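You operate a simulated robot arm through the tools that you are given. There is no shell and no other tool. Be economical: measure what you need, move in short steps, check, and stop when the job is done.

You run a simulated robot arm. Do the job below in one go: nothing can be reset, and whatever is moved stays where it is left.

Task
Take the mat out of the fine drawer and brush its seat clean.
Fine: fan off before the drawer opens and left off; mat on top of the intake box before brushing, orange brush put back; leave the drawer open. What is to be rubbed or washed off counts as gone when no trace of it is left.
Where things are to end (x, y in the base frame): green filter mat within 0.06 m of [0.48, -0.32].

The check looks at the end state, three seconds after you hand in, the way a careful person would. Anything else that was tipped, shoved, dropped, spilled or broken makes it a failure.

Robot
A 7-joint arm with a two-finger parallel gripper on a trunk, on a base that drives. Base frame: it is fixed to the floor where the robot stands at the start and does not move with it; the origin is under the middle of the robot, x ahead of it, y to its left, z up; the surface under the hand at the start is at about z = 0.8. Units: m, rad, N and s.
With the tool pointing down near the work surface it reaches from about 0.3 to 0.72 m from the robot's upright axis, wherever it stands. Its first joint turns from -2.897 to 2.897 rad. Places, roughly: blue filter mat [0.5, 1.75, 0.75]; door catch [0.7, 0.4, 1]; exhaust lever [0.6, -0.6, 1.1]; exhaust thumbscrew [0.6, -0.5, 1]; fan switch [0.6, 0.1, 1]; fine catch [0.4, -0.6, 0.7]; fine drawer [0.4, -0.4, 0.7]; first dial [0.6, 0.3, 1.2]; fresh lever [0.6, -0.3, 1]; fresh thumbscrew [0.6, -0.2, 0.9]; green filter mat [0.5, 2, 0.75]; heat switch [0.6, -0.1, 1]; last dial [0.6, -0.1, 1.2]; main switch [0.6, 0.3, 1]; middle dial [0.6, 0.1, 1.2]; name plate [0.7, 0.1, 0.9]. Payload 3.43 kg.
The tool frame sits at the grasp point between the pads (the TCP): z along the fingers, y along the line on which they close. The tips reach 0.034 m beyond it. The gripper opens to 0.128 m. The fingers are 0.024 m wide and 0.012 m thick; the gripper's body (0.048 by 0.13 m) begins 0.096 m behind the TCP.
Orientation is told as [roll, pitch, yaw] about the base's x, y, z axes, in that order, counted from this pose: with the fingers straight down and closing along the base's y, the tool's x points along the base's -x, its y along +y and its z along -z.

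Tools
- The arm moves only by the tool apply_moves. Its argument "steps" is a list that holds one entry, the list of rows, each a list of 7 numbers: the shift along the tool's x, y, z in m, then the turn, a rotation vector about the tool's x, y, z in rad, then the opening in per cent of the stroke, from 0 (shut) to 100 (fully open). In form: [[[x, y, z, rx, ry, rz, jaw], ...]]. A call has 1 to 20 rows; each row shifts and turns the commanded pose from where the row before left it, along the tool's axes as they then stand. A row lasts 0.2 s, in which the tool goes at most 0.05 m and 0.15 rad; a call with a longer step from one row to the next is refused whole, and so is a gripper value outside its range. Where a pose cannot be reached the arm comes as near as it can. A force on the tool above 40 N (or 10 N above the force at the start of the call, whichever is more), or a blocked arm, ends the call early, and 0.2 s more pass. Each finger travels about 0.108 m/s and halts on what it meets, pressing with about 35 N; the grip force reading is that of the motor and also rises with nothing between the fingers. The clock runs only during rows and for 0.2 s after the last one: add rows that do not move to give the fingers time. The reply holds the time, the measured pose of the TCP, the force on the tool along the base axes, the opening and the grip force, in the units named above and with some noise, with the torque about the TCP (base axes, N m) and any sound that the robot's microphone picked up.
- Cameras (640 x 400 px; columns grow to the right, rows downward): "scene" is now at [0.0045, 0.1077, 1.4107]; the picture's right is [-0.39, -0.92, 0.00], its down [-0.60, 0.26, -0.76] and it looks along [0.70, -0.30, -0.65] (base axes); focal length 233 px, centre (320, 200). "wrist" rides on the gripper at [0.076, -0.011, -0.16] in the tool frame; the picture's right is [0.15, 0.99, 0.00], its down [-0.88, 0.13, -0.46] and it looks along [-0.45, 0.07, 0.89] (tool axes); focal length 234 px, centre (320, 200). There is no depth. A picture from a camera that has moved, and an enlarged one, comes with that camera's place and axes in the base frame and with its lens. The place of the scene camera against the robot may be out by one fixed shift of up to 0.018 m in any direction.
- get_image(camera): a new picture of that camera. No time passes.
- move_column(by): slides the trunk up (or, below 0, down) by that many m; the arm and the scene camera ride with it, the base frame stays. It gives what a move gives, with no picture.
- drive_base(legs): drives the robot by 1 to 6 legs, each [ahead, left, turn to the left] in m, m and rad, along the robot's own axes; the way and the turn of a leg run together, so that a leg with both is an arc; at most 1.5 m and 3.142 rad a leg. The arm and the cameras ride along, it lands a little off, and it stops where it bumps. It gives what a move gives.
- aim_head(pan, tilt): turns the head with the scene camera to pan (to the left, within 1.501 rad either way) and tilt (down, from -0.506 to 1.204), counted from straight ahead of the robot. It gives what a move gives.
- inspect(camera, box): a new picture of the part [left, top, right, bottom] of that camera's present view, enlarged. No time passes.
- finish_job(): hands the job in; it is judged then, once.

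Go step by step. Nothing tells you exact positions but the pictures and the camera data: compare them with the known pose of the tool, close in by small moves and look again before you grip or let go. The budget is 120 turns and 78 pictures, counting those below and the enlarged ones. Unless the task says otherwise, let go and move clear before handing in, and close with one line.

The tools are called after "Emit:" by a JSON object that holds its "name" and its "arguments". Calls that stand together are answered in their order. apply_moves: Moves the arm, as the interface text tells. Its arguments: {"type":"object","properties":{"steps":{"type":"array","items":{"type":"array","items":{"type":"array","items":{"type":"number"}}}}},"required":["steps"]} The other tools are called the same way: move_column (by) slides the trunk up or down; drive_base (legs) drives the base; aim_head (pan, tilt) turns the head that bears the scene camera; get_image (camera) takes a picture; inspect (camera, box) takes an enlarged picture of a part of a camera's view; finish_job () hands the job in.

At the start:

```text
clock: 0.0
ee_pos: [0.3709, -0.2047, 1.1181]
tcp_rot: [0.001, 0.001, 0.0]
ft_force: [-0.3, -0.4, 0.5]
ft_torque: [-0.01, 0.03, 0.0]
grip_width: 0.128
finger_force: 0.0
trunk travel left (down, up): [-0.125, 0.199]
robot x, y, heading: [0.0019, -0.0013, 0.002]
head pan, tilt: [-0.405, 0.709]
```

scene: 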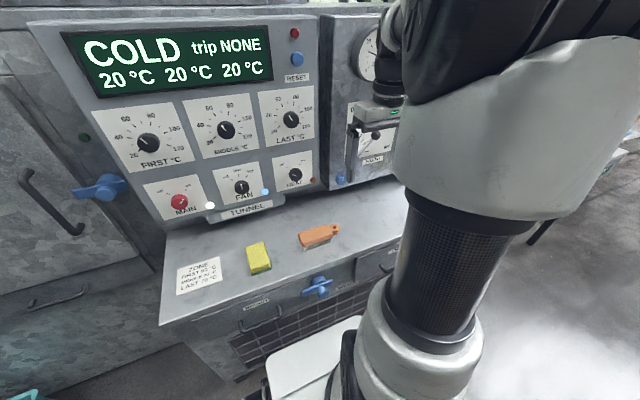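
wrist: 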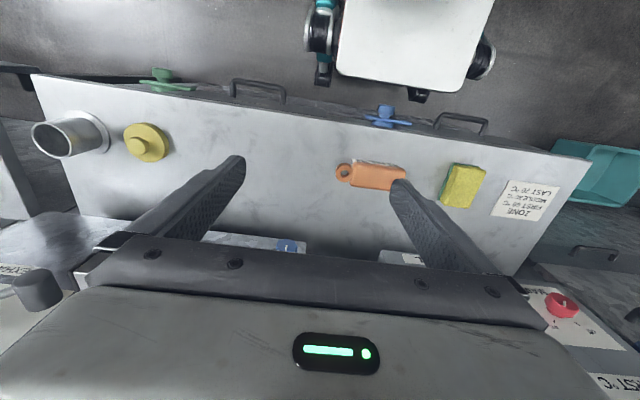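

I see the control panel, the intake box top with sponge and orange brush, and catches and handles on its front edge. I'll look closer at the panel and at the box front.

Emit:
{"name": "inspect", "arguments": {"camera": "scene", "box": [120, 130, 440, 330]}}

Emit:
{"name": "inspect", "arguments": {"camera": "wrist", "box": [20, 40, 340, 240]}}

```text
2.00 times, centred on (280, 230) of scene
camera zoom: at [0.0045, 0.1077, 1.4107], right [-0.39, -0.92, 0.0], down [-0.6, 0.26, -0.76], along [0.7, -0.3, -0.65], focal length 466 px, centre (400, 140)
```

zoom: 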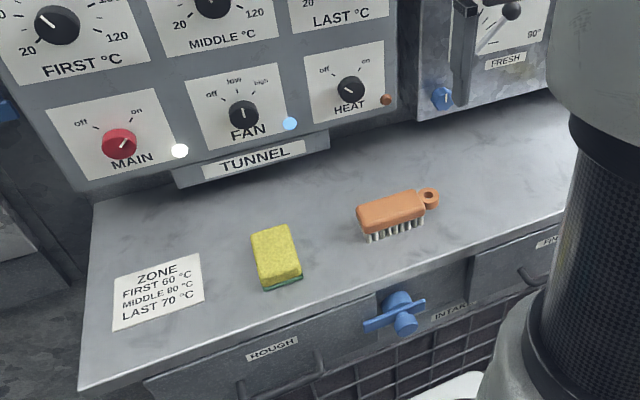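

```text
2.00 times, centred on (180, 140) of wrist
camera zoom: at [0.2955, -0.2164, 1.2776], right [-0.15, 0.99, 0.0], down [0.88, 0.13, 0.46], along [0.45, 0.07, -0.89], focal length 468 px, centre (600, 320)
```

zoom: 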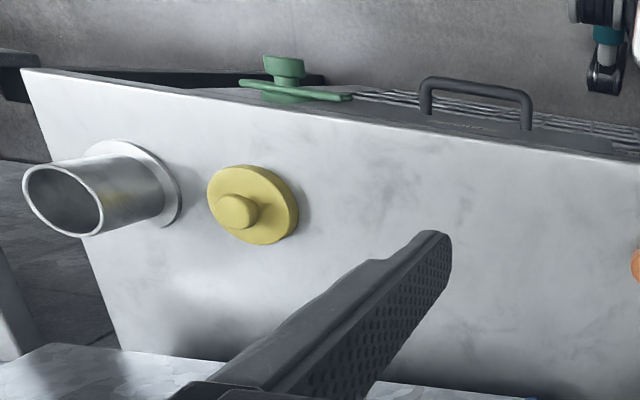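

The fan knob points to "low" with its lamp lit, so it is on. I'll swing the hand toward the panel, tilting it about 45° forward, to measure the panel with both cameras.

Emit:
{"name": "apply_moves", "arguments": {"steps": [[[0, 0.04, 0, 0, -0.13, 0, 60], [0, 0.04, 0, 0, -0.13, 0, 60], [0, 0.04, 0, 0, -0.13, 0, 60], [0, 0.04, 0, 0, -0.13, 0, 60], [0, 0.04, 0, 0, -0.13, 0, 60], [0, 0.04, 0, 0, -0.13, 0, 60], [0, 0.04, 0, 0, 0, 0, 60], [0, 0, 0, 0, 0, 0, 60]]]}}

Emit:
{"name": "get_image", "arguments": {"camera": "wrist"}}

Emit:
{"name": "get_image", "arguments": {"camera": "scene"}}

```text
clock: 0.9
ee_pos: [0.3724, -0.0727, 1.0406]
tcp_rot: [0.044, -0.223, -0.021]
ft_force: [-0.9, 0.3, 1.1]
ft_torque: [0.02, -0.01, -0.01]
grip_width: 0.0767
finger_force: 0.1
trunk travel left (down, up): [-0.125, 0.199]
robot x, y, heading: [0.0024, -0.0028, -0.0]
head pan, tilt: [-0.405, 0.709]
stopped in row 4: the arm was blocked; the commanded pose is now the measured one
```

```text
73 pictures are left
camera wrist: at [0.2644, -0.0912, 1.1791], right [-0.13, 0.99, 0.01], down [0.76, 0.09, 0.64], along [0.64, 0.09, -0.76], focal length 234 px, centre (320, 200)
```

wrist: 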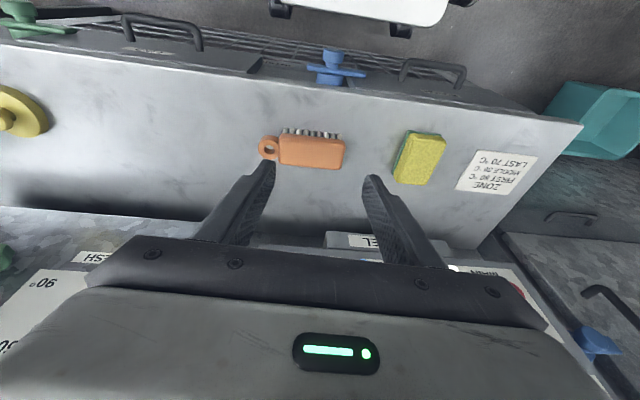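

```text
72 pictures are left
camera scene: at [0.0051, 0.0985, 1.4214], right [-0.47, -0.88, 0.0], down [-0.49, 0.26, -0.83], along [0.73, -0.39, -0.55], focal length 233 px, centre (320, 200)
```

scene: 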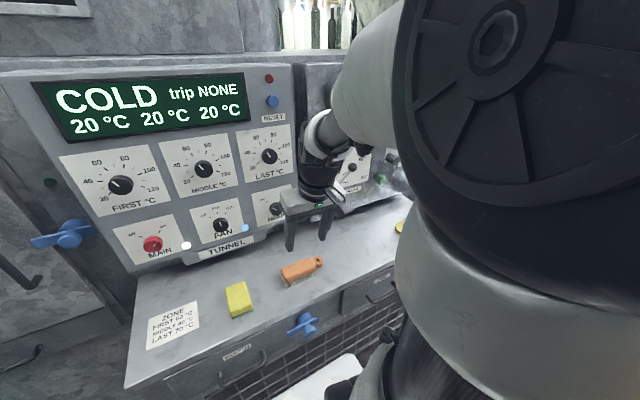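

The arm's elbow pressed against the head. I'll back the robot off and pan the head away, so the arm can work more stretched out.

Emit:
{"name": "apply_moves", "arguments": {"steps": [[[0, -0.04, -0.03, 0, 0.1, 0, 60], [0, -0.04, -0.03, 0, 0.1, 0, 60], [0, 0, 0, 0, 0, 0, 60]]]}}

Emit:
{"name": "drive_base", "arguments": {"legs": [[-0.22, 0.0, 0.0]]}}

Emit:
{"name": "aim_head", "arguments": {"pan": 0.1, "tilt": 0.6}}

Emit:
{"name": "get_image", "arguments": {"camera": "scene"}}

```text
clock: 1.7
ee_pos: [0.3628, -0.1551, 1.099]
tcp_rot: [0.043, -0.028, -0.008]
ft_force: [-0.6, -0.3, 1.0]
ft_torque: [0.0, 0.01, -0.03]
grip_width: 0.0769
finger_force: 0.1
trunk travel left (down, up): [-0.125, 0.199]
robot x, y, heading: [0.002, 0.0012, -0.003]
head pan, tilt: [-0.405, 0.709]
```

```text
clock: 3.4
ee_pos: [0.143, -0.1554, 1.0999]
tcp_rot: [0.042, -0.028, -0.009]
ft_force: [-0.1, 1.2, -0.5]
ft_torque: [0.01, 0.0, 0.02]
grip_width: 0.077
finger_force: 0.1
trunk travel left (down, up): [-0.125, 0.199]
robot x, y, heading: [-0.2195, -0.0019, -0.002]
head pan, tilt: [-0.405, 0.709]
```

```text
clock: 4.3
ee_pos: [0.1416, -0.153, 1.1001]
tcp_rot: [0.042, -0.028, -0.01]
ft_force: [0.1, -0.5, 0.6]
ft_torque: [0.03, 0.0, -0.02]
grip_width: 0.0768
finger_force: 0.1
trunk travel left (down, up): [-0.125, 0.199]
robot x, y, heading: [-0.2214, -0.0021, 0.0]
head pan, tilt: [0.099, 0.6]
```

```text
71 pictures are left
camera scene: at [-0.2067, 0.1496, 1.42], right [0.1, -0.99, 0.0], down [-0.56, -0.06, -0.82], along [0.82, 0.08, -0.57], focal length 233 px, centre (320, 200)
```

scene: 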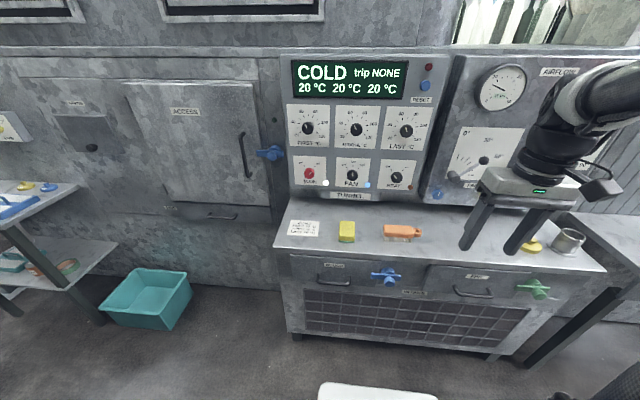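

Now I have a clear overview. I'll inspect the shelf at the left and the panel more closely.

Emit:
{"name": "aim_head", "arguments": {"pan": 0.8, "tilt": 0.45}}

Emit:
{"name": "get_image", "arguments": {"camera": "scene"}}

Emit:
{"name": "aim_head", "arguments": {"pan": 0.0, "tilt": 0.6}}

Emit:
{"name": "inspect", "arguments": {"camera": "scene", "box": [220, 40, 460, 190]}}

```text
clock: 5.4
ee_pos: [0.1415, -0.1532, 1.099]
tcp_rot: [0.043, -0.029, -0.009]
ft_force: [-0.5, 1.1, -0.5]
ft_torque: [-0.03, 0.01, 0.0]
grip_width: 0.0764
finger_force: 0.1
trunk travel left (down, up): [-0.125, 0.199]
robot x, y, heading: [-0.2227, -0.0017, 0.003]
head pan, tilt: [0.799, 0.45]
```

```text
70 pictures are left
camera scene: at [-0.2306, 0.2067, 1.4335], right [0.72, -0.7, 0.0], down [-0.3, -0.31, -0.9], along [0.63, 0.65, -0.44], focal length 233 px, centre (320, 200)
```

scene: 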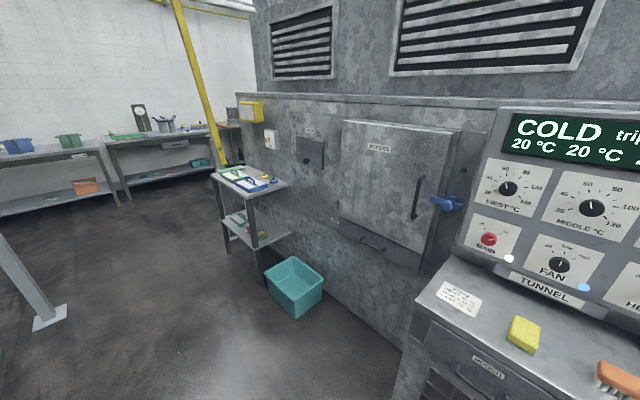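

```text
clock: 6.5
ee_pos: [0.143, -0.1542, 1.0991]
tcp_rot: [0.042, -0.029, -0.009]
ft_force: [0.3, -0.1, 0.2]
ft_torque: [0.03, 0.02, 0.0]
grip_width: 0.0769
finger_force: 0.1
trunk travel left (down, up): [-0.125, 0.199]
robot x, y, heading: [-0.2197, -0.0003, 0.004]
head pan, tilt: [0.0, 0.6]
```

```text
2.67 times, centred on (340, 115) of scene
camera zoom: at [-0.2062, 0.1409, 1.42], right [0.0, -1.0, 0.0], down [-0.56, 0.0, -0.83], along [0.83, 0.0, -0.56], focal length 621 px, centre (267, 427)
```

zoom: 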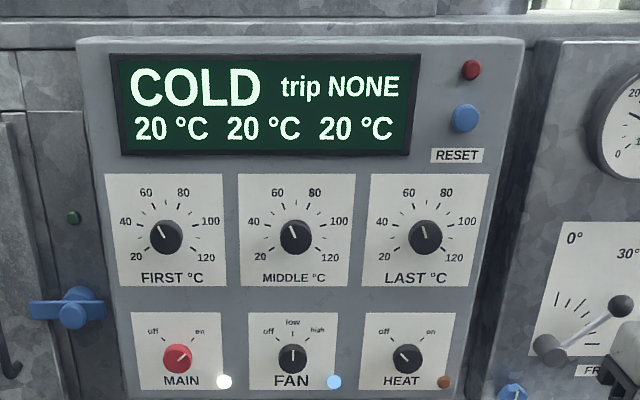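

The panel is close to vertical, with the fan knob near (0.55, 0.105, 1.02). I'll bring the hand forward, then turn it level in front of the knob.

Emit:
{"name": "apply_moves", "arguments": {"steps": [[[-0.045, 0.0, 0, 0, 0, 0, 60], [-0.045, 0.0, 0, 0, 0, 0, 60], [-0.045, 0.03, 0, 0, 0, 0, 60], [-0.045, 0.03, 0, 0, 0, 0, 60], [0, 0.04, 0, 0, -0.14, 0, 60], [0, 0.04, 0, 0, -0.14, 0, 60], [0, 0.04, 0, 0, -0.14, 0, 60], [0, 0.04, 0, 0, -0.14, 0, 60], [0, 0.02, 0, 0, -0.14, 0, 60], [0, 0, 0, 0, -0.14, 0, 60], [0, 0, 0, 0, -0.14, 0, 60], [0, 0, 0, 0, 0, 0, 60]]]}}

Emit:
{"name": "get_image", "arguments": {"camera": "scene"}}

```text
refused: row 3 steps farther than a row can; nothing moved
```

```text
68 pictures are left
camera scene: at [-0.2062, 0.1409, 1.42], right [0.0, -1.0, 0.0], down [-0.56, 0.0, -0.83], along [0.83, 0.0, -0.56], focal length 233 px, centre (320, 200)
```

scene: 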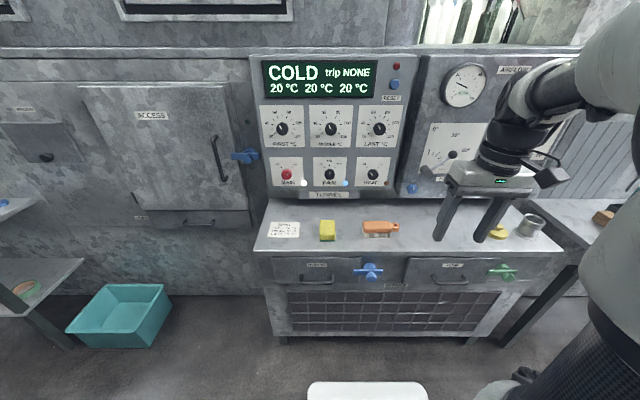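

Row 3 was too long; I repeat with shorter steps.

Emit:
{"name": "apply_moves", "arguments": {"steps": [[[-0.045, 0.0, 0, 0, 0, 0, 60], [-0.045, 0.0, 0, 0, 0, 0, 60], [-0.04, 0.025, 0, 0, 0, 0, 60], [-0.04, 0.025, 0, 0, 0, 0, 60], [0, 0.04, 0, 0, -0.14, 0, 60], [0, 0.04, 0, 0, -0.14, 0, 60], [0, 0.04, 0, 0, -0.14, 0, 60], [0, 0.04, 0, 0, -0.14, 0, 60], [0, 0.02, 0, 0, -0.14, 0, 60], [0, 0, 0, 0, -0.14, 0, 60], [0, 0, 0, 0, -0.14, 0, 60], [0, 0, 0, 0, 0, 0, 60]]]}}

Emit:
{"name": "get_image", "arguments": {"camera": "scene"}}

```text
clock: 9.2
ee_pos: [0.3151, 0.0677, 1.1179]
tcp_rot: [0.052, -0.939, -0.067]
ft_force: [0.8, -0.3, 0.6]
ft_torque: [-0.02, 0.01, -0.02]
grip_width: 0.0768
finger_force: 0.1
out of reach, approached as far as the arm can: row 11
trunk travel left (down, up): [-0.125, 0.199]
robot x, y, heading: [-0.2204, -0.0028, 0.0]
head pan, tilt: [0.0, 0.6]
```

```text
67 pictures are left
camera scene: at [-0.2062, 0.1409, 1.42], right [0.0, -1.0, 0.0], down [-0.56, 0.0, -0.83], along [0.83, 0.0, -0.56], focal length 233 px, centre (320, 200)
```

scene: 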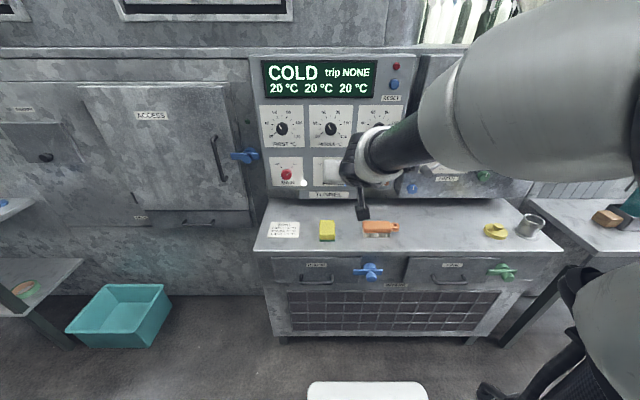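

Emit:
{"name": "apply_moves", "arguments": {"steps": [[[-0.014, 0.013, 0.035, 0, 0, 0, 60], [-0.014, 0.013, 0.035, 0, 0, 0, 60], [-0.014, 0.013, 0.035, 0, 0, 0, 60], [0, 0, 0, 0, -0.126, 0, 60], [0, 0, 0, 0, -0.126, 0, 60], [0, 0, 0, 0, -0.126, 0, 60], [0, 0, 0, 0, -0.126, 0, 60], [0, 0, 0, 0, -0.126, 0, 60], [0, 0, 0, 0, 0, 0, 60]]]}}

Emit:
{"name": "get_image", "arguments": {"camera": "wrist"}}

Emit:
{"name": "get_image", "arguments": {"camera": "scene"}}

```text
clock: 11.2
ee_pos: [0.4268, 0.1028, 1.0892]
tcp_rot: [1.555, -1.539, -1.58]
ft_force: [0.2, -0.2, 0.8]
ft_torque: [-0.03, 0.0, 0.01]
grip_width: 0.0768
finger_force: 0.0
out of reach, approached as far as the arm can: row 4
trunk travel left (down, up): [-0.125, 0.199]
robot x, y, heading: [-0.2223, -0.0022, 0.002]
head pan, tilt: [0.0, 0.6]
```

```text
66 pictures are left
camera wrist: at [0.2672, 0.0967, 1.0126], right [0.03, 0.99, -0.12], down [-0.45, 0.11, 0.88], along [0.89, 0.03, 0.45], focal length 234 px, centre (320, 200)
```

wrist: 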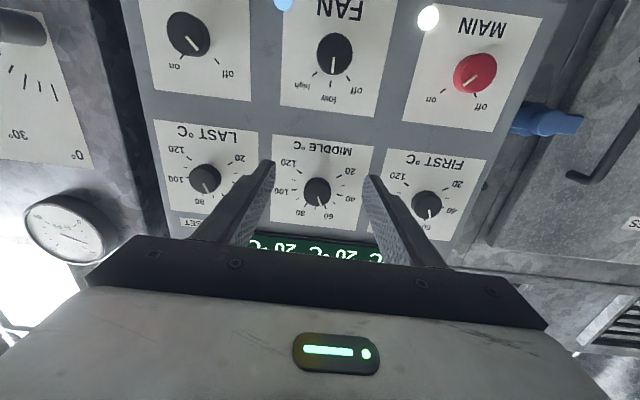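

```text
65 pictures are left
camera scene: at [-0.2061, 0.1409, 1.42], right [0.0, -1.0, 0.0], down [-0.57, 0.0, -0.82], along [0.82, 0.0, -0.57], focal length 233 px, centre (320, 200)
```

scene: 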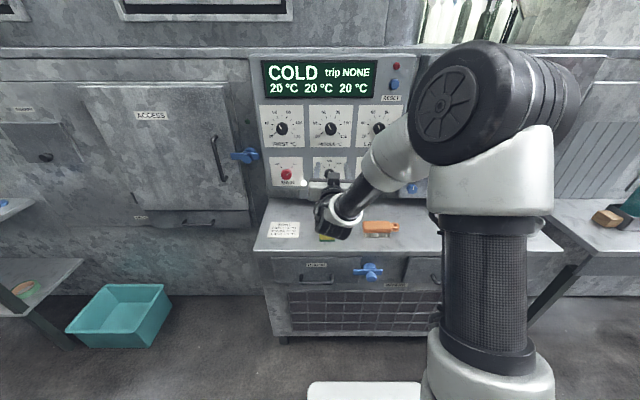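

The hand is level now. By the wrist camera, the fan knob is near y 0.104, z 0.977 and x ≈ 0.62; I'll go down and forward to it.

Emit:
{"name": "apply_moves", "arguments": {"steps": [[[0.028, 0, 0, 0, 0, 0, 60], [0.028, 0, 0, 0, 0, 0, 60], [0.028, 0, 0, 0, 0, 0, 60], [0.028, 0, 0.0, 0, 0, 0, 60], [0, 0, 0.03, 0, 0, 0, 60], [0, 0, 0.03, 0, 0, 0, 60], [0, 0, 0, 0, 0, 0, 60]]]}}

Emit:
{"name": "get_image", "arguments": {"camera": "wrist"}}

```text
clock: 12.8
ee_pos: [0.4845, 0.1041, 0.9758]
tcp_rot: [1.539, -1.542, -1.564]
ft_force: [0.2, 0.0, -0.1]
ft_torque: [0.02, -0.02, -0.04]
grip_width: 0.0767
finger_force: 0.1
trunk travel left (down, up): [-0.125, 0.199]
robot x, y, heading: [-0.2239, -0.0005, 0.004]
head pan, tilt: [0.0, 0.6]
```

```text
64 pictures are left
camera wrist: at [0.3256, 0.0977, 0.9], right [0.03, 0.99, -0.12], down [-0.45, 0.12, 0.88], along [0.89, 0.03, 0.45], focal length 234 px, centre (320, 200)
```

wrist: 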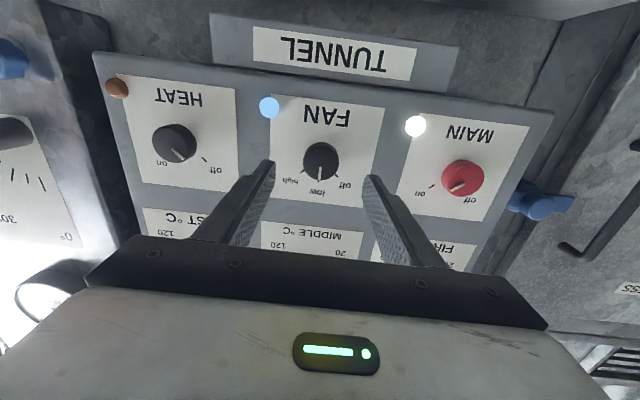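

Emit:
{"name": "apply_moves", "arguments": {"steps": [[[-0.005, -0.002, 0.025, 0, 0, 0, 60], [0, 0, 0.025, 0, 0, 0, 60], [0, 0, 0.02, 0, 0, 0, 60], [0, 0, 0.01, 0, 0, 0, 60], [0, 0, 0, 0, 0, 0, 60]]]}}

Emit:
{"name": "get_image", "arguments": {"camera": "wrist"}}

Emit:
{"name": "inspect", "arguments": {"camera": "scene", "box": [250, 140, 410, 240]}}

```text
clock: 13.9
ee_pos: [0.567, 0.1001, 0.9818]
tcp_rot: [1.488, -1.54, -1.516]
ft_force: [0.4, 0.3, -0.3]
ft_torque: [-0.01, 0.04, 0.01]
grip_width: 0.0768
finger_force: 0.1
trunk travel left (down, up): [-0.125, 0.199]
robot x, y, heading: [-0.2209, -0.0017, 0.004]
head pan, tilt: [0.0, 0.6]
```

```text
63 pictures are left
camera wrist: at [0.4064, 0.0952, 0.9061], right [0.03, 0.99, -0.12], down [-0.45, 0.12, 0.89], along [0.89, 0.03, 0.45], focal length 234 px, centre (320, 200)
```

wrist: 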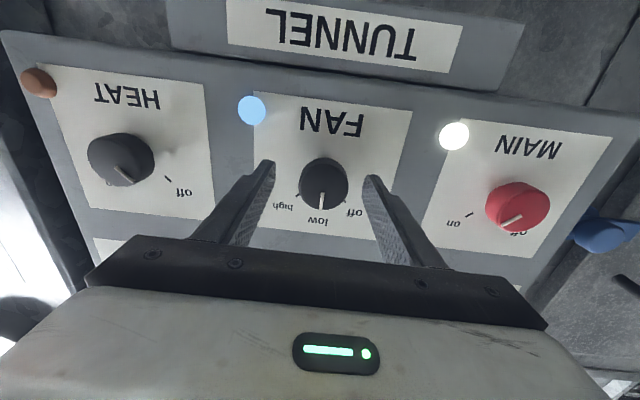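

```text
4.00 times, centred on (330, 190) of scene
camera zoom: at [-0.2062, 0.1409, 1.42], right [0.0, -1.0, 0.0], down [-0.56, 0.0, -0.83], along [0.83, 0.0, -0.56], focal length 932 px, centre (280, 240)
```

zoom: 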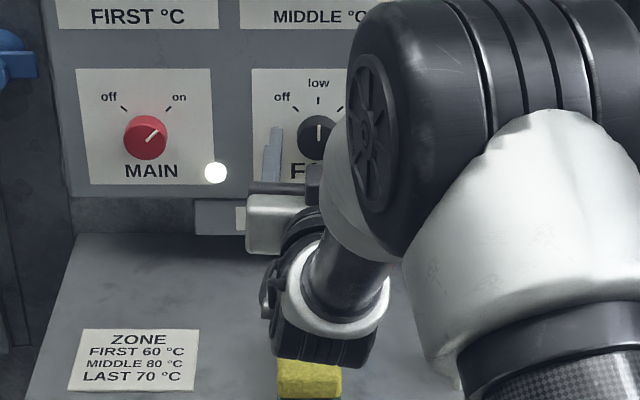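

Emit:
{"name": "apply_moves", "arguments": {"steps": [[[-0.001, 0.003, 0.008, 0, 0, 0, 60], [0, 0, 0.007, 0, 0, 0, 60], [0, 0, 0, 0, 0, 0, 30], [0, 0, 0, 0, 0, 0, 20], [0, 0, 0, 0, 0, 0, 20], [0, 0, 0, 0, 0, 0, 20]]]}}

Emit:
{"name": "get_image", "arguments": {"camera": "wrist"}}

```text
clock: 14.8
ee_pos: [0.5781, 0.1117, 0.9828]
tcp_rot: [1.454, -1.541, -1.47]
ft_force: [-18.8, -5.3, 5.5]
ft_torque: [0.05, -0.18, 1.37]
grip_width: 0.0569
finger_force: 27.7
trunk travel left (down, up): [-0.125, 0.199]
robot x, y, heading: [-0.2237, 0.0003, 0.009]
head pan, tilt: [0.0, 0.6]
stopped in row 4: the force on the tool passed its limit at 42 N (the readings are from after the stop); the commanded pose is now the measured one
```

```text
61 pictures are left
camera wrist: at [0.4173, 0.1032, 0.9075], right [0.01, 0.99, -0.12], down [-0.45, 0.11, 0.89], along [0.89, 0.04, 0.45], focal length 234 px, centre (320, 200)
```

wrist: 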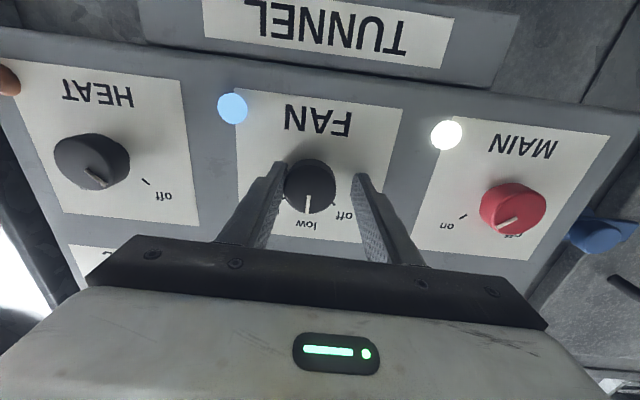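

The fingertips touch the panel, and the knob sits toward the -y finger. I'll back off a little, recentre and close again.

Emit:
{"name": "apply_moves", "arguments": {"steps": [[[0, 0, -0.006, 0, 0, 0, 60], [0, -0.008, 0, 0, 0, 0, 60], [0, 0, 0, 0, 0, 0, 60]]]}}

Emit:
{"name": "get_image", "arguments": {"camera": "wrist"}}

```text
clock: 15.6
ee_pos: [0.5726, 0.1046, 0.9819]
tcp_rot: [1.308, -1.542, -1.334]
ft_force: [-0.1, 0.7, 0.2]
ft_torque: [0.0, -0.01, 0.02]
grip_width: 0.0768
finger_force: 0.2
trunk travel left (down, up): [-0.125, 0.199]
robot x, y, heading: [-0.2195, -0.0004, 0.005]
head pan, tilt: [0.0, 0.6]
```

```text
60 pictures are left
camera wrist: at [0.4125, 0.0983, 0.9067], right [0.02, 0.99, -0.12], down [-0.45, 0.12, 0.89], along [0.89, 0.03, 0.45], focal length 234 px, centre (320, 200)
```

wrist: 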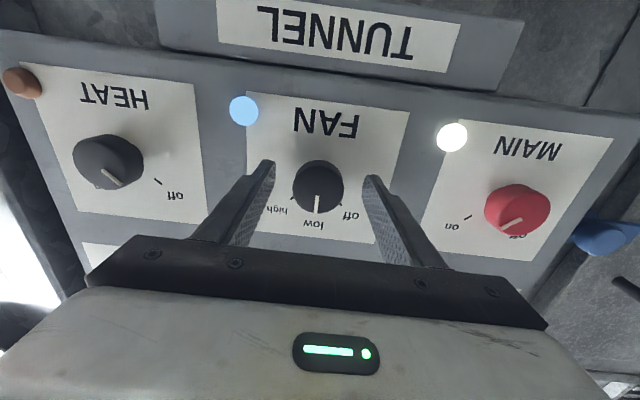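

Emit:
{"name": "apply_moves", "arguments": {"steps": [[[0, 0, 0, 0, 0, 0, 45], [0, 0, 0, 0, 0, 0, 38], [0, 0, 0, 0, 0, 0, 33], [0, 0, 0, 0, 0, 0, 29], [0, 0, 0, 0, 0, 0, 29]]]}}

Emit:
{"name": "get_image", "arguments": {"camera": "wrist"}}

```text
clock: 16.8
ee_pos: [0.5719, 0.1038, 0.9837]
tcp_rot: [1.317, -1.542, -1.342]
ft_force: [-0.4, -2.8, 0.4]
ft_torque: [-0.01, 0.02, -0.14]
grip_width: 0.0412
finger_force: 45.4
trunk travel left (down, up): [-0.125, 0.199]
robot x, y, heading: [-0.2228, 0.0019, -0.001]
head pan, tilt: [0.0, 0.6]
```

```text
59 pictures are left
camera wrist: at [0.4125, 0.0977, 0.9068], right [0.02, 0.99, -0.12], down [-0.45, 0.12, 0.89], along [0.89, 0.03, 0.45], focal length 234 px, centre (320, 200)
```

wrist: 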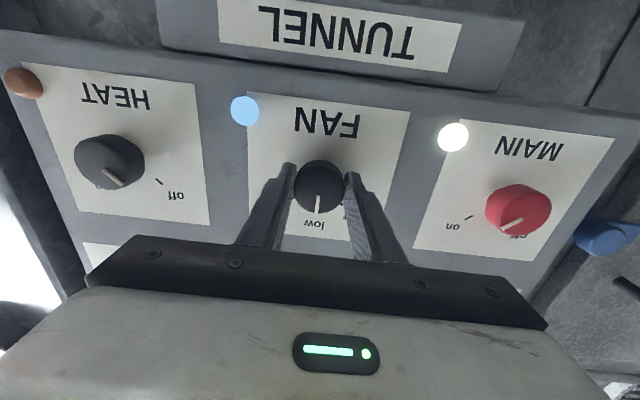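

Emit:
{"name": "apply_moves", "arguments": {"steps": [[[0, 0, 0, 0, 0, -0.12, 29], [0, 0, 0, 0, 0, -0.12, 29], [0, 0, 0, 0, 0, -0.12, 29], [0, 0, 0, 0, 0, -0.12, 29], [0, 0, 0, 0, 0, -0.12, 29], [0, 0, 0, 0, 0, -0.12, 29], [0, 0, 0, 0, 0, 0, 29]]]}}

Emit:
{"name": "get_image", "arguments": {"camera": "wrist"}}

```text
clock: 18.4
ee_pos: [0.5719, 0.1016, 0.9831]
tcp_rot: [-1.563, -0.878, 1.549]
ft_force: [-16.8, -7.9, 1.9]
ft_torque: [-0.03, -0.59, 0.09]
grip_width: 0.0412
finger_force: 45.2
trunk travel left (down, up): [-0.125, 0.199]
robot x, y, heading: [-0.2217, -0.0024, 0.001]
head pan, tilt: [0.0, 0.6]
```

```text
58 pictures are left
camera wrist: at [0.412, 0.0461, 0.9318], right [0.01, 0.67, -0.74], down [-0.44, 0.67, 0.6], along [0.9, 0.32, 0.3], focal length 234 px, centre (320, 200)
```

wrist: 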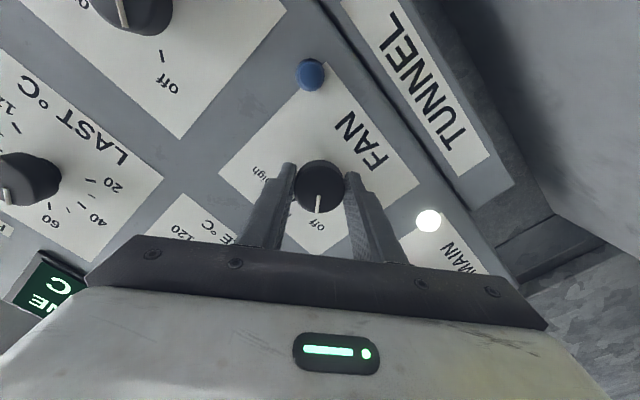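

The pointer sits at "off" and the lamp is dark. I'll let go and back straight out.

Emit:
{"name": "apply_moves", "arguments": {"steps": [[[0, 0, 0, 0, 0, 0, 60], [0, 0, 0, 0, 0, 0, 60], [0, 0, -0.03, 0, 0, 0, 60], [0, 0, -0.04, 0, 0, 0, 60], [0, 0, -0.04, 0, 0, 0.12, 60], [0, 0, -0.04, 0, 0, 0.12, 60], [0, 0, 0, 0, 0, 0.12, 60], [0, 0, 0, 0, 0, 0.12, 60], [0, 0, 0, 0, 0, 0.12, 60], [0, 0, 0, 0, 0, 0.12, 60], [0, 0, 0, 0, 0, 0, 60]]]}}

Emit:
{"name": "drive_base", "arguments": {"legs": [[-0.12, -0.45, 0.0]]}}

Emit:
{"name": "aim_head", "arguments": {"pan": 0.0, "tilt": 0.75}}

Emit:
{"name": "get_image", "arguments": {"camera": "scene"}}

```text
clock: 20.8
ee_pos: [0.4221, 0.1048, 0.9821]
tcp_rot: [1.4, -1.538, -1.41]
ft_force: [0.4, 0.6, -0.7]
ft_torque: [0.01, 0.01, 0.0]
grip_width: 0.0766
finger_force: 0.1
trunk travel left (down, up): [-0.125, 0.199]
robot x, y, heading: [-0.2202, -0.0009, 0.005]
head pan, tilt: [0.0, 0.6]
```

```text
clock: 25.7
ee_pos: [0.3039, -0.3369, 0.9822]
tcp_rot: [1.379, -1.539, -1.385]
ft_force: [-0.5, 1.0, -0.6]
ft_torque: [0.01, 0.0, 0.0]
grip_width: 0.0771
finger_force: 0.2
trunk travel left (down, up): [-0.125, 0.199]
robot x, y, heading: [-0.3398, -0.4506, 0.013]
head pan, tilt: [0.0, 0.6]
```

```text
clock: 26.4
ee_pos: [0.3043, -0.3366, 0.9819]
tcp_rot: [1.38, -1.539, -1.385]
ft_force: [0.3, -0.3, 0.4]
ft_torque: [-0.01, -0.01, 0.03]
grip_width: 0.0768
finger_force: 0.0
trunk travel left (down, up): [-0.125, 0.199]
robot x, y, heading: [-0.3396, -0.4498, 0.018]
head pan, tilt: [0.0, 0.75]
```

```text
57 pictures are left
camera scene: at [-0.3309, -0.3087, 1.4071], right [0.01, -1.0, 0.0], down [-0.68, -0.01, -0.73], along [0.73, 0.01, -0.68], focal length 233 px, centre (320, 200)
```

scene: 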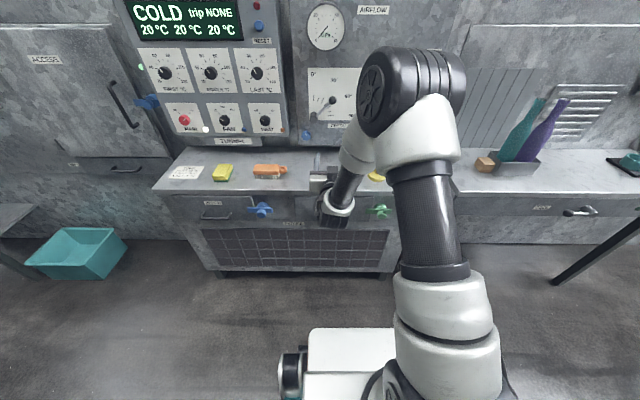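

Emit:
{"name": "inspect", "arguments": {"camera": "scene", "box": [190, 160, 430, 310]}}

Emit:
{"name": "get_image", "arguments": {"camera": "wrist"}}

```text
2.67 times, centred on (310, 235) of scene
camera zoom: at [-0.3309, -0.3087, 1.4071], right [0.01, -1.0, 0.0], down [-0.68, -0.01, -0.73], along [0.73, 0.01, -0.68], focal length 621 px, centre (347, 107)
```

zoom: 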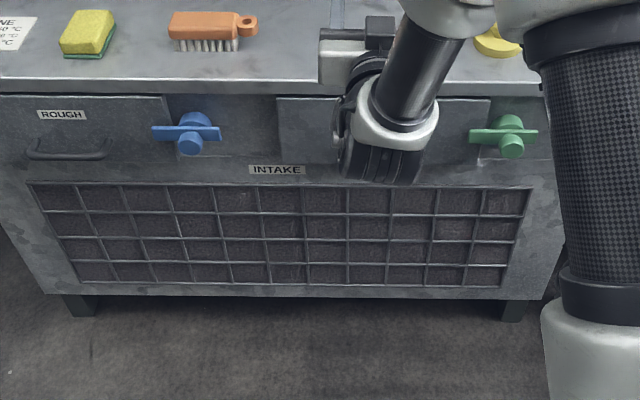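

```text
55 pictures are left
camera wrist: at [0.1452, -0.347, 0.9064], right [0.0, 0.99, -0.12], down [-0.45, 0.1, 0.89], along [0.89, 0.05, 0.45], focal length 234 px, centre (320, 200)
```

wrist: 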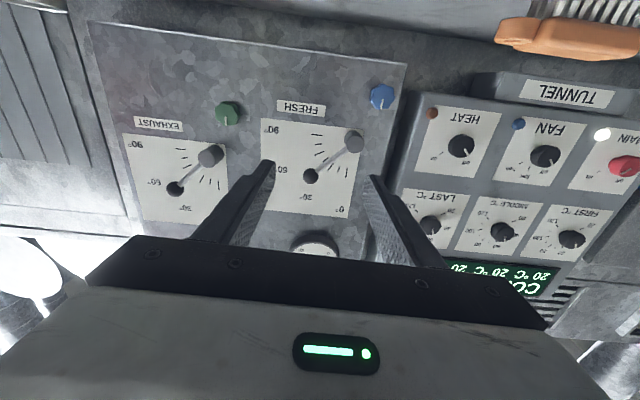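

The catch is a hub with a horizontal bar, its front near (0.33, -0.55, 0.71). I'll move in front of it, roll the hand 90° to straddle the bar, and lower the trunk.

Emit:
{"name": "apply_moves", "arguments": {"steps": [[[0, -0.03, -0.03, 0, 0, 0, 60], [0, -0.03, -0.03, 0, 0, 0, 60], [0, -0.04, -0.02, 0, 0, 0, 60], [0, -0.04, 0, 0, 0, 0, 60], [0, -0.04, 0, 0, 0, 0, 60], [0, -0.033, 0, 0, 0, 0, 60], [0, 0, 0, 0, 0, 0.14, 60], [0, 0, 0, 0, 0, 0.14, 60], [0, 0, 0, 0, 0, 0.14, 60], [0, 0, 0, 0, 0, 0.14, 60], [0, 0, 0, 0, 0, 0.14, 60], [0, 0, 0, 0, 0, 0.14, 60], [0, 0, 0, 0, 0, 0.14, 60], [0, 0, 0, 0, 0, 0.14, 60], [0, 0, 0, 0, 0, 0.14, 60], [0, 0, 0, 0, 0, 0.14, 60], [0, 0, 0, 0, 0, 0.14, 60], [0, 0, 0, 0, 0, 0, 60]]]}}

Emit:
{"name": "move_column", "arguments": {"by": -0.12}}

Emit:
{"name": "get_image", "arguments": {"camera": "scene"}}

Emit:
{"name": "get_image", "arguments": {"camera": "wrist"}}

```text
clock: 30.2
ee_pos: [0.1627, -0.323, 1.1454]
tcp_rot: [1.554, -0.003, -1.57]
ft_force: [0.3, 0.2, 0.3]
ft_torque: [0.03, 0.01, 0.0]
grip_width: 0.077
finger_force: 0.1
out of reach, approached as far as the arm can: row 1, 2, 3, 4, 5, 6, 7, 8, 9, 10, 11, 12, 13, 14, 15, 16, 17
trunk travel left (down, up): [-0.125, 0.199]
robot x, y, heading: [-0.3419, -0.4503, 0.014]
head pan, tilt: [0.0, 0.75]
```

```text
clock: 31.7
ee_pos: [0.1634, -0.3227, 1.0248]
tcp_rot: [1.556, -0.004, -1.573]
ft_force: [-0.7, 0.2, -0.4]
ft_torque: [0.04, 0.01, -0.01]
grip_width: 0.0767
finger_force: 0.1
trunk travel left (down, up): [-0.005, 0.319]
robot x, y, heading: [-0.3371, -0.4458, 0.012]
head pan, tilt: [0.0, 0.75]
```

```text
54 pictures are left
camera scene: at [-0.3309, -0.3087, 1.2872], right [0.01, -1.0, 0.0], down [-0.68, -0.01, -0.73], along [0.73, 0.01, -0.68], focal length 233 px, centre (320, 200)
```

scene: 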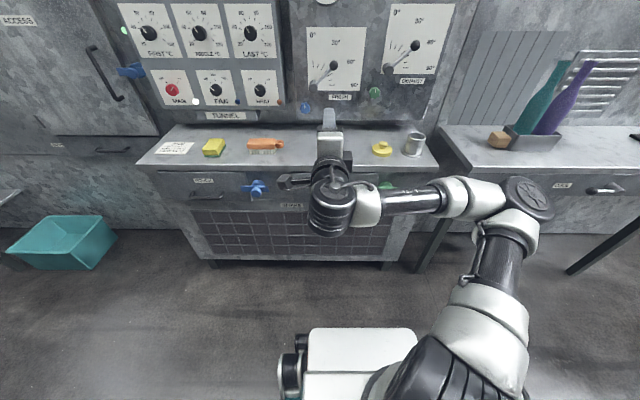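

```text
53 pictures are left
camera wrist: at [0.0037, -0.2484, 1.0154], right [0.02, 0.15, 0.99], down [-0.46, -0.88, 0.14], along [0.89, -0.45, 0.05], focal length 234 px, centre (320, 200)
```

wrist: 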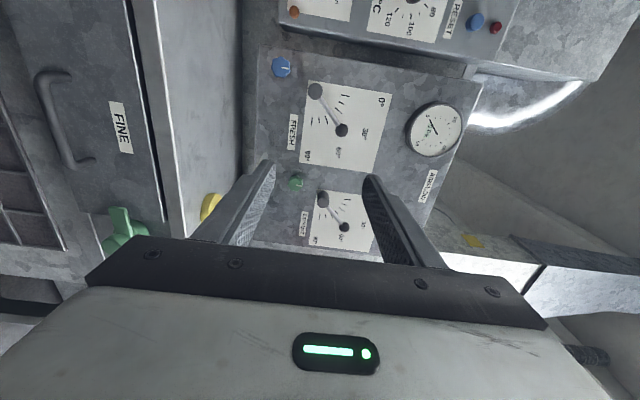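

The hand is now level with the jaw closing vertically. I'll move it down and right toward the catch.

Emit:
{"name": "apply_moves", "arguments": {"steps": [[[-0.026, -0.037, -0.003, 0, 0, 0, 60], [-0.026, -0.037, -0.003, 0, 0, 0, 60], [-0.026, -0.037, 0, 0, 0, 0, 60], [-0.026, -0.037, 0, 0, 0, 0, 60], [-0.026, -0.037, 0, 0, 0, 0, 60], [-0.026, -0.037, 0.0, 0, 0, 0, 60], [-0.026, -0.037, 0.0, 0, 0, 0, 60], [-0.026, -0.037, 0.0, 0, 0, 0, 60], [0, 0, 0, 0, 0, 0, 60]]]}}

Emit:
{"name": "get_image", "arguments": {"camera": "scene"}}

Emit:
{"name": "get_image", "arguments": {"camera": "wrist"}}

```text
clock: 33.7
ee_pos: [0.1903, -0.5728, 0.93]
tcp_rot: [1.549, -0.003, -1.567]
ft_force: [1.1, -0.2, -0.1]
ft_torque: [-0.02, 0.01, 0.02]
grip_width: 0.0768
finger_force: 0.1
out of reach, approached as far as the arm can: row 1, 2, 3, 4, 5, 6, 7, 8
trunk travel left (down, up): [-0.005, 0.319]
robot x, y, heading: [-0.3364, -0.4511, 0.008]
head pan, tilt: [0.0, 0.75]
```

```text
52 pictures are left
camera scene: at [-0.3309, -0.3086, 1.2871], right [0.01, -1.0, 0.0], down [-0.68, -0.01, -0.73], along [0.73, 0.01, -0.68], focal length 233 px, centre (320, 200)
```

scene: 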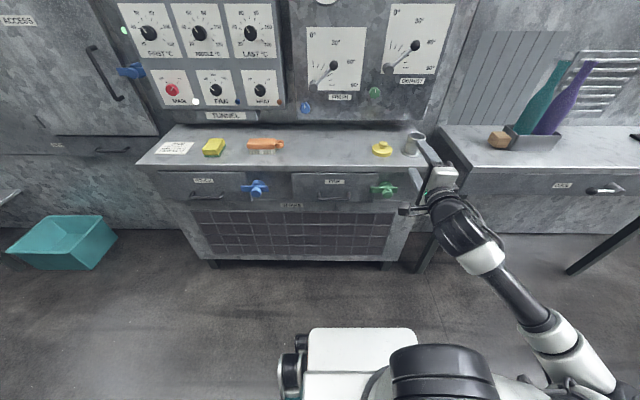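

```text
51 pictures are left
camera wrist: at [0.0313, -0.4995, 0.9209], right [0.02, 0.15, 0.99], down [-0.45, -0.88, 0.14], along [0.89, -0.45, 0.05], focal length 234 px, centre (320, 200)
```

wrist: 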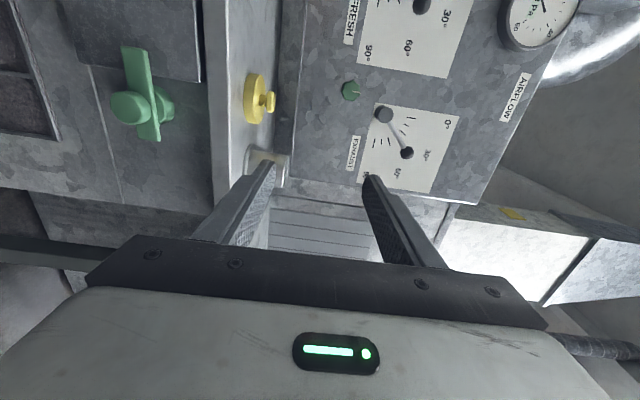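

The level hand can't go that low, so I'll tilt it about 45° down and close the fingers, and push the catch bar's left arm down with the tips instead.

Emit:
{"name": "apply_moves", "arguments": {"steps": [[[0, 0, 0, 0.14, 0, 0, 30], [0, 0, 0, 0.14, 0, 0, 0], [0, 0, 0, 0.14, 0, 0, 0], [0, 0, 0, 0.14, 0, 0, 0], [0, 0, 0, 0.14, 0, 0, 0], [0, 0, 0, 0.14, 0, 0, 0], [0, 0, 0, 0, 0, 0, 0]]]}}

Emit:
{"name": "get_image", "arguments": {"camera": "wrist"}}

```text
clock: 35.3
ee_pos: [0.1897, -0.5722, 0.9294]
tcp_rot: [0.714, -0.002, -1.573]
ft_force: [-0.7, -0.4, 0.0]
ft_torque: [0.04, -0.02, -0.01]
grip_width: 0.0001
finger_force: 32.7
trunk travel left (down, up): [-0.005, 0.319]
robot x, y, heading: [-0.3402, -0.45, 0.017]
head pan, tilt: [0.0, 0.75]
```

```text
50 pictures are left
camera wrist: at [0.0764, -0.4972, 1.0409], right [0.75, 0.15, 0.65], down [-0.2, -0.88, 0.43], along [0.63, -0.45, -0.63], focal length 234 px, centre (320, 200)
```

wrist: 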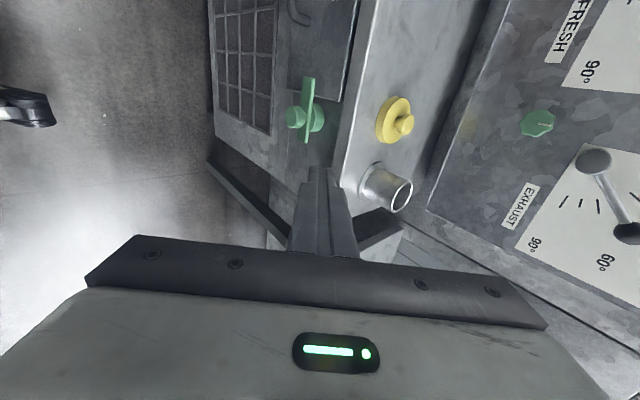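

Emit:
{"name": "apply_moves", "arguments": {"steps": [[[0.0114, -0.002, 0.043, 0, 0, 0, 0], [0.0114, -0.002, 0.043, 0, 0, 0, 0], [0.0114, -0.002, 0.043, 0, 0, 0, 0], [0.0114, -0.002, 0.043, 0, 0, 0, 0], [0.0114, -0.002, 0.042, 0, 0, 0, 0], [0, 0, 0, 0, 0, 0, 0]]]}}

Emit:
{"name": "get_image", "arguments": {"camera": "wrist"}}

Emit:
{"name": "inspect", "arguments": {"camera": "scene", "box": [290, 120, 490, 245]}}

```text
clock: 36.7
ee_pos: [0.3219, -0.5147, 0.7595]
tcp_rot: [0.716, -0.004, -1.572]
ft_force: [0.6, 0.5, 0.7]
ft_torque: [-0.01, -0.01, -0.01]
grip_width: 0.0
finger_force: 32.9
trunk travel left (down, up): [-0.005, 0.319]
robot x, y, heading: [-0.3377, -0.4482, 0.015]
head pan, tilt: [0.0, 0.75]
```

```text
49 pictures are left
camera wrist: at [0.2099, -0.4393, 0.8713], right [0.75, 0.15, 0.65], down [-0.2, -0.88, 0.43], along [0.63, -0.45, -0.63], focal length 234 px, centre (320, 200)
```

wrist: 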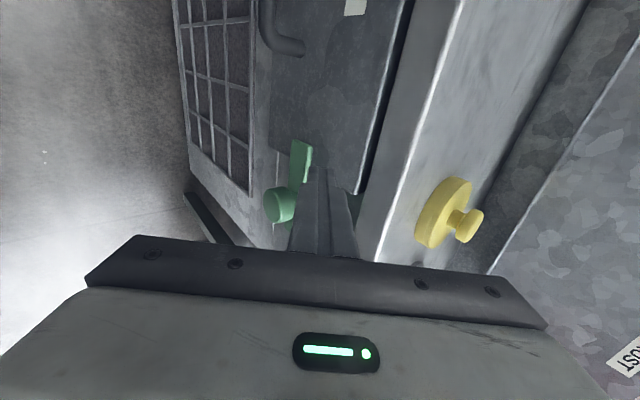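

```text
3.20 times, centred on (390, 182) of scene
camera zoom: at [-0.3309, -0.3087, 1.2871], right [0.01, -1.0, 0.0], down [-0.68, -0.01, -0.73], along [0.73, 0.01, -0.68], focal length 746 px, centre (96, 256)
```

zoom: 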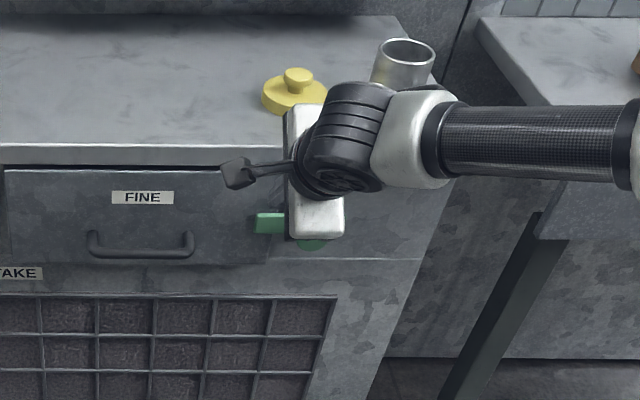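

The tips are just above the bar's left arm. I push straight down.

Emit:
{"name": "apply_moves", "arguments": {"steps": [[[0, -0.0098, 0.0113, 0, 0, 0, 0], [0, -0.0098, 0.0113, 0, 0, 0, 0], [0, -0.0098, 0.0113, 0, 0, 0, 0], [-0.003, -0.0098, 0.0113, 0, 0, 0, 0], [0, 0, 0, 0, 0, 0, 0]]]}}

Emit:
{"name": "get_image", "arguments": {"camera": "wrist"}}

```text
clock: 37.5
ee_pos: [0.3209, -0.515, 0.7231]
tcp_rot: [0.728, -0.006, -1.572]
ft_force: [-25.0, -1.1, 23.1]
ft_torque: [-0.28, -0.25, -0.28]
grip_width: 0.0003
finger_force: 33.0
trunk travel left (down, up): [-0.005, 0.319]
robot x, y, heading: [-0.3425, -0.4462, 0.011]
head pan, tilt: [0.0, 0.75]
stopped in row 4: the force on the tool passed its limit at 50 N (the readings are from after the stop); the commanded pose is now the measured one
```

```text
47 pictures are left
camera wrist: at [0.2075, -0.44, 0.8338], right [0.74, 0.15, 0.66], down [-0.21, -0.88, 0.43], along [0.64, -0.45, -0.62], focal length 234 px, centre (320, 200)
```

wrist: 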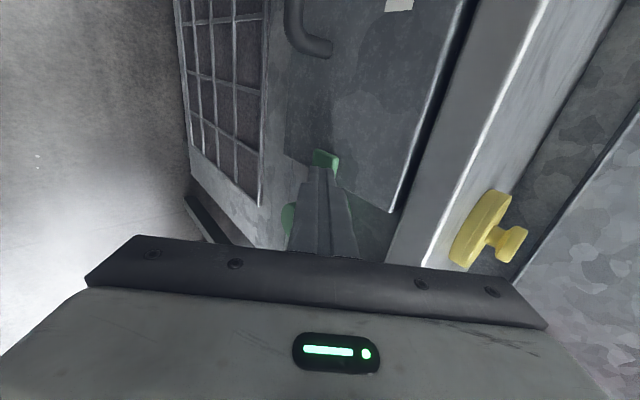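

Emit:
{"name": "inspect", "arguments": {"camera": "wrist", "box": [250, 120, 410, 220]}}

```text
4.00 times, centred on (330, 170) of wrist
camera zoom: at [0.2075, -0.44, 0.8338], right [0.74, 0.15, 0.66], down [-0.21, -0.88, 0.43], along [0.64, -0.45, -0.62], focal length 937 px, centre (280, 320)
```

zoom: 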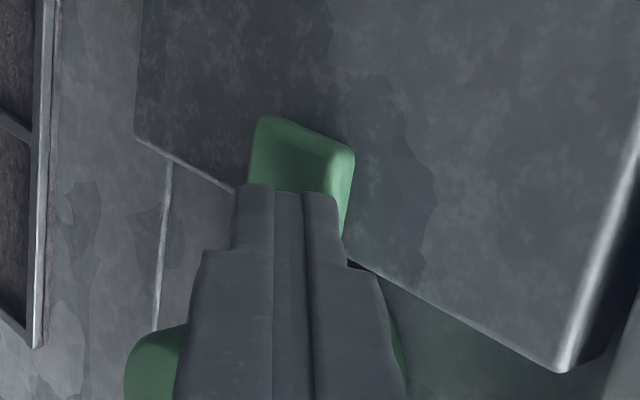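

The sloped fingertip is only pressing the bar's front edge. I'll lift, make the tool steeper and reposition over the bar.

Emit:
{"name": "apply_moves", "arguments": {"steps": [[[0, 0.0197, -0.0227, 0, 0, 0, 0], [0, 0.0065, -0.0076, 0.11, 0, 0, 0], [0, 0, 0, 0.11, 0, 0, 0], [0, 0, 0, 0.11, 0, 0, 0], [0, 0.022, 0.0094, 0, 0, 0, 0], [0, -0.004, 0.009, 0, 0, 0, 0], [0, 0, 0, 0, 0, 0, 0]]]}}

Emit:
{"name": "inspect", "arguments": {"camera": "wrist", "box": [240, 100, 400, 200]}}

```text
clock: 38.9
ee_pos: [0.3398, -0.5163, 0.7582]
tcp_rot: [0.383, -0.007, -1.573]
ft_force: [-24.4, 1.4, 21.1]
ft_torque: [0.08, 0.18, 0.08]
grip_width: 0.0
finger_force: 33.1
trunk travel left (down, up): [-0.005, 0.319]
robot x, y, heading: [-0.3389, -0.4507, 0.015]
head pan, tilt: [0.0, 0.75]
stopped in row 6: the force on the tool passed its limit at 54 N (the readings are from after the stop); the commanded pose is now the measured one
```

```text
4.00 times, centred on (320, 150) of wrist
camera zoom: at [0.2698, -0.4409, 0.9016], right [0.92, 0.15, 0.37], down [-0.05, -0.88, 0.48], along [0.39, -0.46, -0.8], focal length 937 px, centre (320, 400)
```

zoom: 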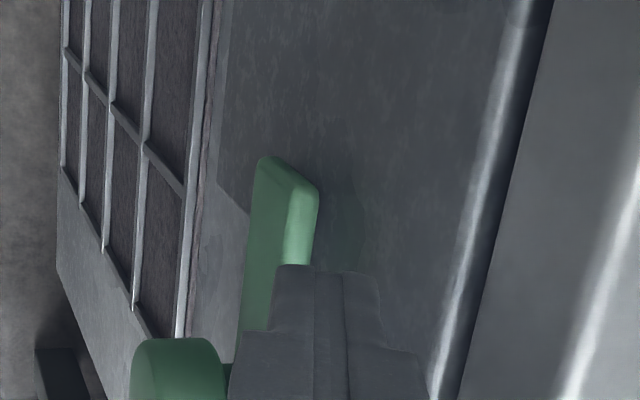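

Emit:
{"name": "apply_moves", "arguments": {"steps": [[[0, -0.0055, -0.0023, 0, 0, 0, 0], [0, 0, 0, 0, 0, 0, 0]]]}}

Emit:
{"name": "apply_moves", "arguments": {"steps": [[[0, -0.002, 0.0046, 0, 0, 0, 0], [0, -0.002, 0.0046, 0, 0, 0, 0], [0, -0.003, 0.0065, 0, 0, 0, 0], [0, -0.003, 0.0065, 0, 0, 0, 0], [0, -0.003, 0.0065, 0, 0, 0, 0], [0, -0.003, 0.0065, 0, 0, 0, 0], [0, 0, 0, 0, 0, 0, 0]]]}}

Emit:
{"name": "inspect", "arguments": {"camera": "wrist", "box": [240, 100, 400, 200]}}

```text
clock: 39.5
ee_pos: [0.3369, -0.5167, 0.7551]
tcp_rot: [0.383, -0.008, -1.573]
ft_force: [0.3, 0.5, 0.9]
ft_torque: [0.03, 0.0, -0.02]
grip_width: 0.0001
finger_force: 32.7
trunk travel left (down, up): [-0.005, 0.319]
robot x, y, heading: [-0.3396, -0.4495, 0.013]
head pan, tilt: [0.0, 0.75]
```

```text
clock: 40.7
ee_pos: [0.3342, -0.5175, 0.7354]
tcp_rot: [0.392, -0.011, -1.571]
ft_force: [-23.2, 1.2, 24.9]
ft_torque: [0.01, 0.28, 0.07]
grip_width: 0.0
finger_force: 33.1
trunk travel left (down, up): [-0.005, 0.319]
robot x, y, heading: [-0.3388, -0.4497, 0.009]
head pan, tilt: [0.0, 0.75]
stopped in row 6: the force on the tool passed its limit at 46 N (the readings are from after the stop); the commanded pose is now the measured one
```

```text
4.00 times, centred on (320, 150) of wrist
camera zoom: at [0.2633, -0.4415, 0.8757], right [0.91, 0.15, 0.38], down [-0.06, -0.88, 0.48], along [0.4, -0.46, -0.79], focal length 937 px, centre (320, 400)
```

zoom: 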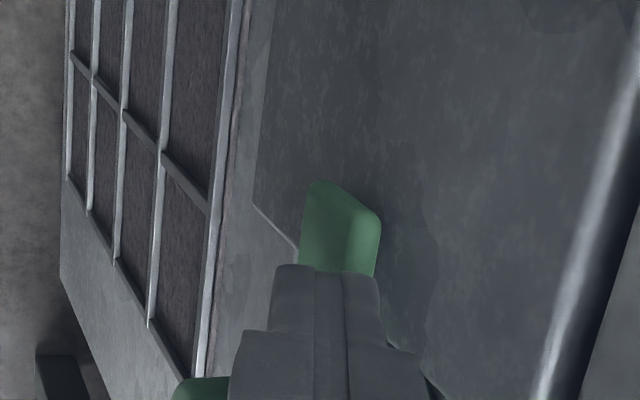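

The left arm won't go down. I'll try the right arm of the bar downward (the other sense of rotation).

Emit:
{"name": "apply_moves", "arguments": {"steps": [[[0, 0.0156, -0.0368, 0, 0, 0, 0], [-0.037, 0, 0, 0, 0, 0, 0], [-0.037, 0, 0, 0, 0, 0, 0], [0, -0.008, 0.018, 0, 0, 0, 0], [0, -0.006, 0.014, 0, 0, 0, 0], [0, -0.003, 0.0065, 0, 0, 0, 0], [0, -0.003, 0.0065, 0, 0, 0, 0], [0, -0.003, 0.0065, 0, 0, 0, 0], [0, -0.003, 0.0065, 0, 0, 0, 0], [0, 0, 0, 0, 0, 0, 0]]]}}

Emit:
{"name": "get_image", "arguments": {"camera": "wrist"}}

```text
clock: 42.9
ee_pos: [0.3335, -0.5931, 0.7063]
tcp_rot: [0.391, -0.008, -1.573]
ft_force: [1.2, -9.9, 1.4]
ft_torque: [-0.12, -0.12, -0.05]
grip_width: 0.0
finger_force: 32.4
trunk travel left (down, up): [-0.005, 0.319]
robot x, y, heading: [-0.3374, -0.4493, 0.009]
head pan, tilt: [0.0, 0.75]
```

```text
43 pictures are left
camera wrist: at [0.2638, -0.5166, 0.8489], right [0.92, 0.15, 0.37], down [-0.05, -0.88, 0.48], along [0.4, -0.46, -0.79], focal length 234 px, centre (320, 200)
```

wrist: 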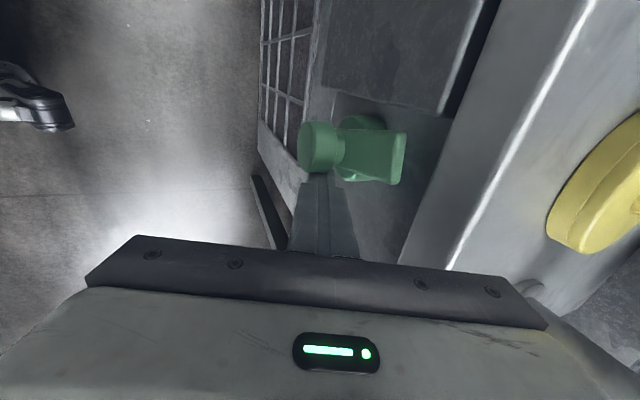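

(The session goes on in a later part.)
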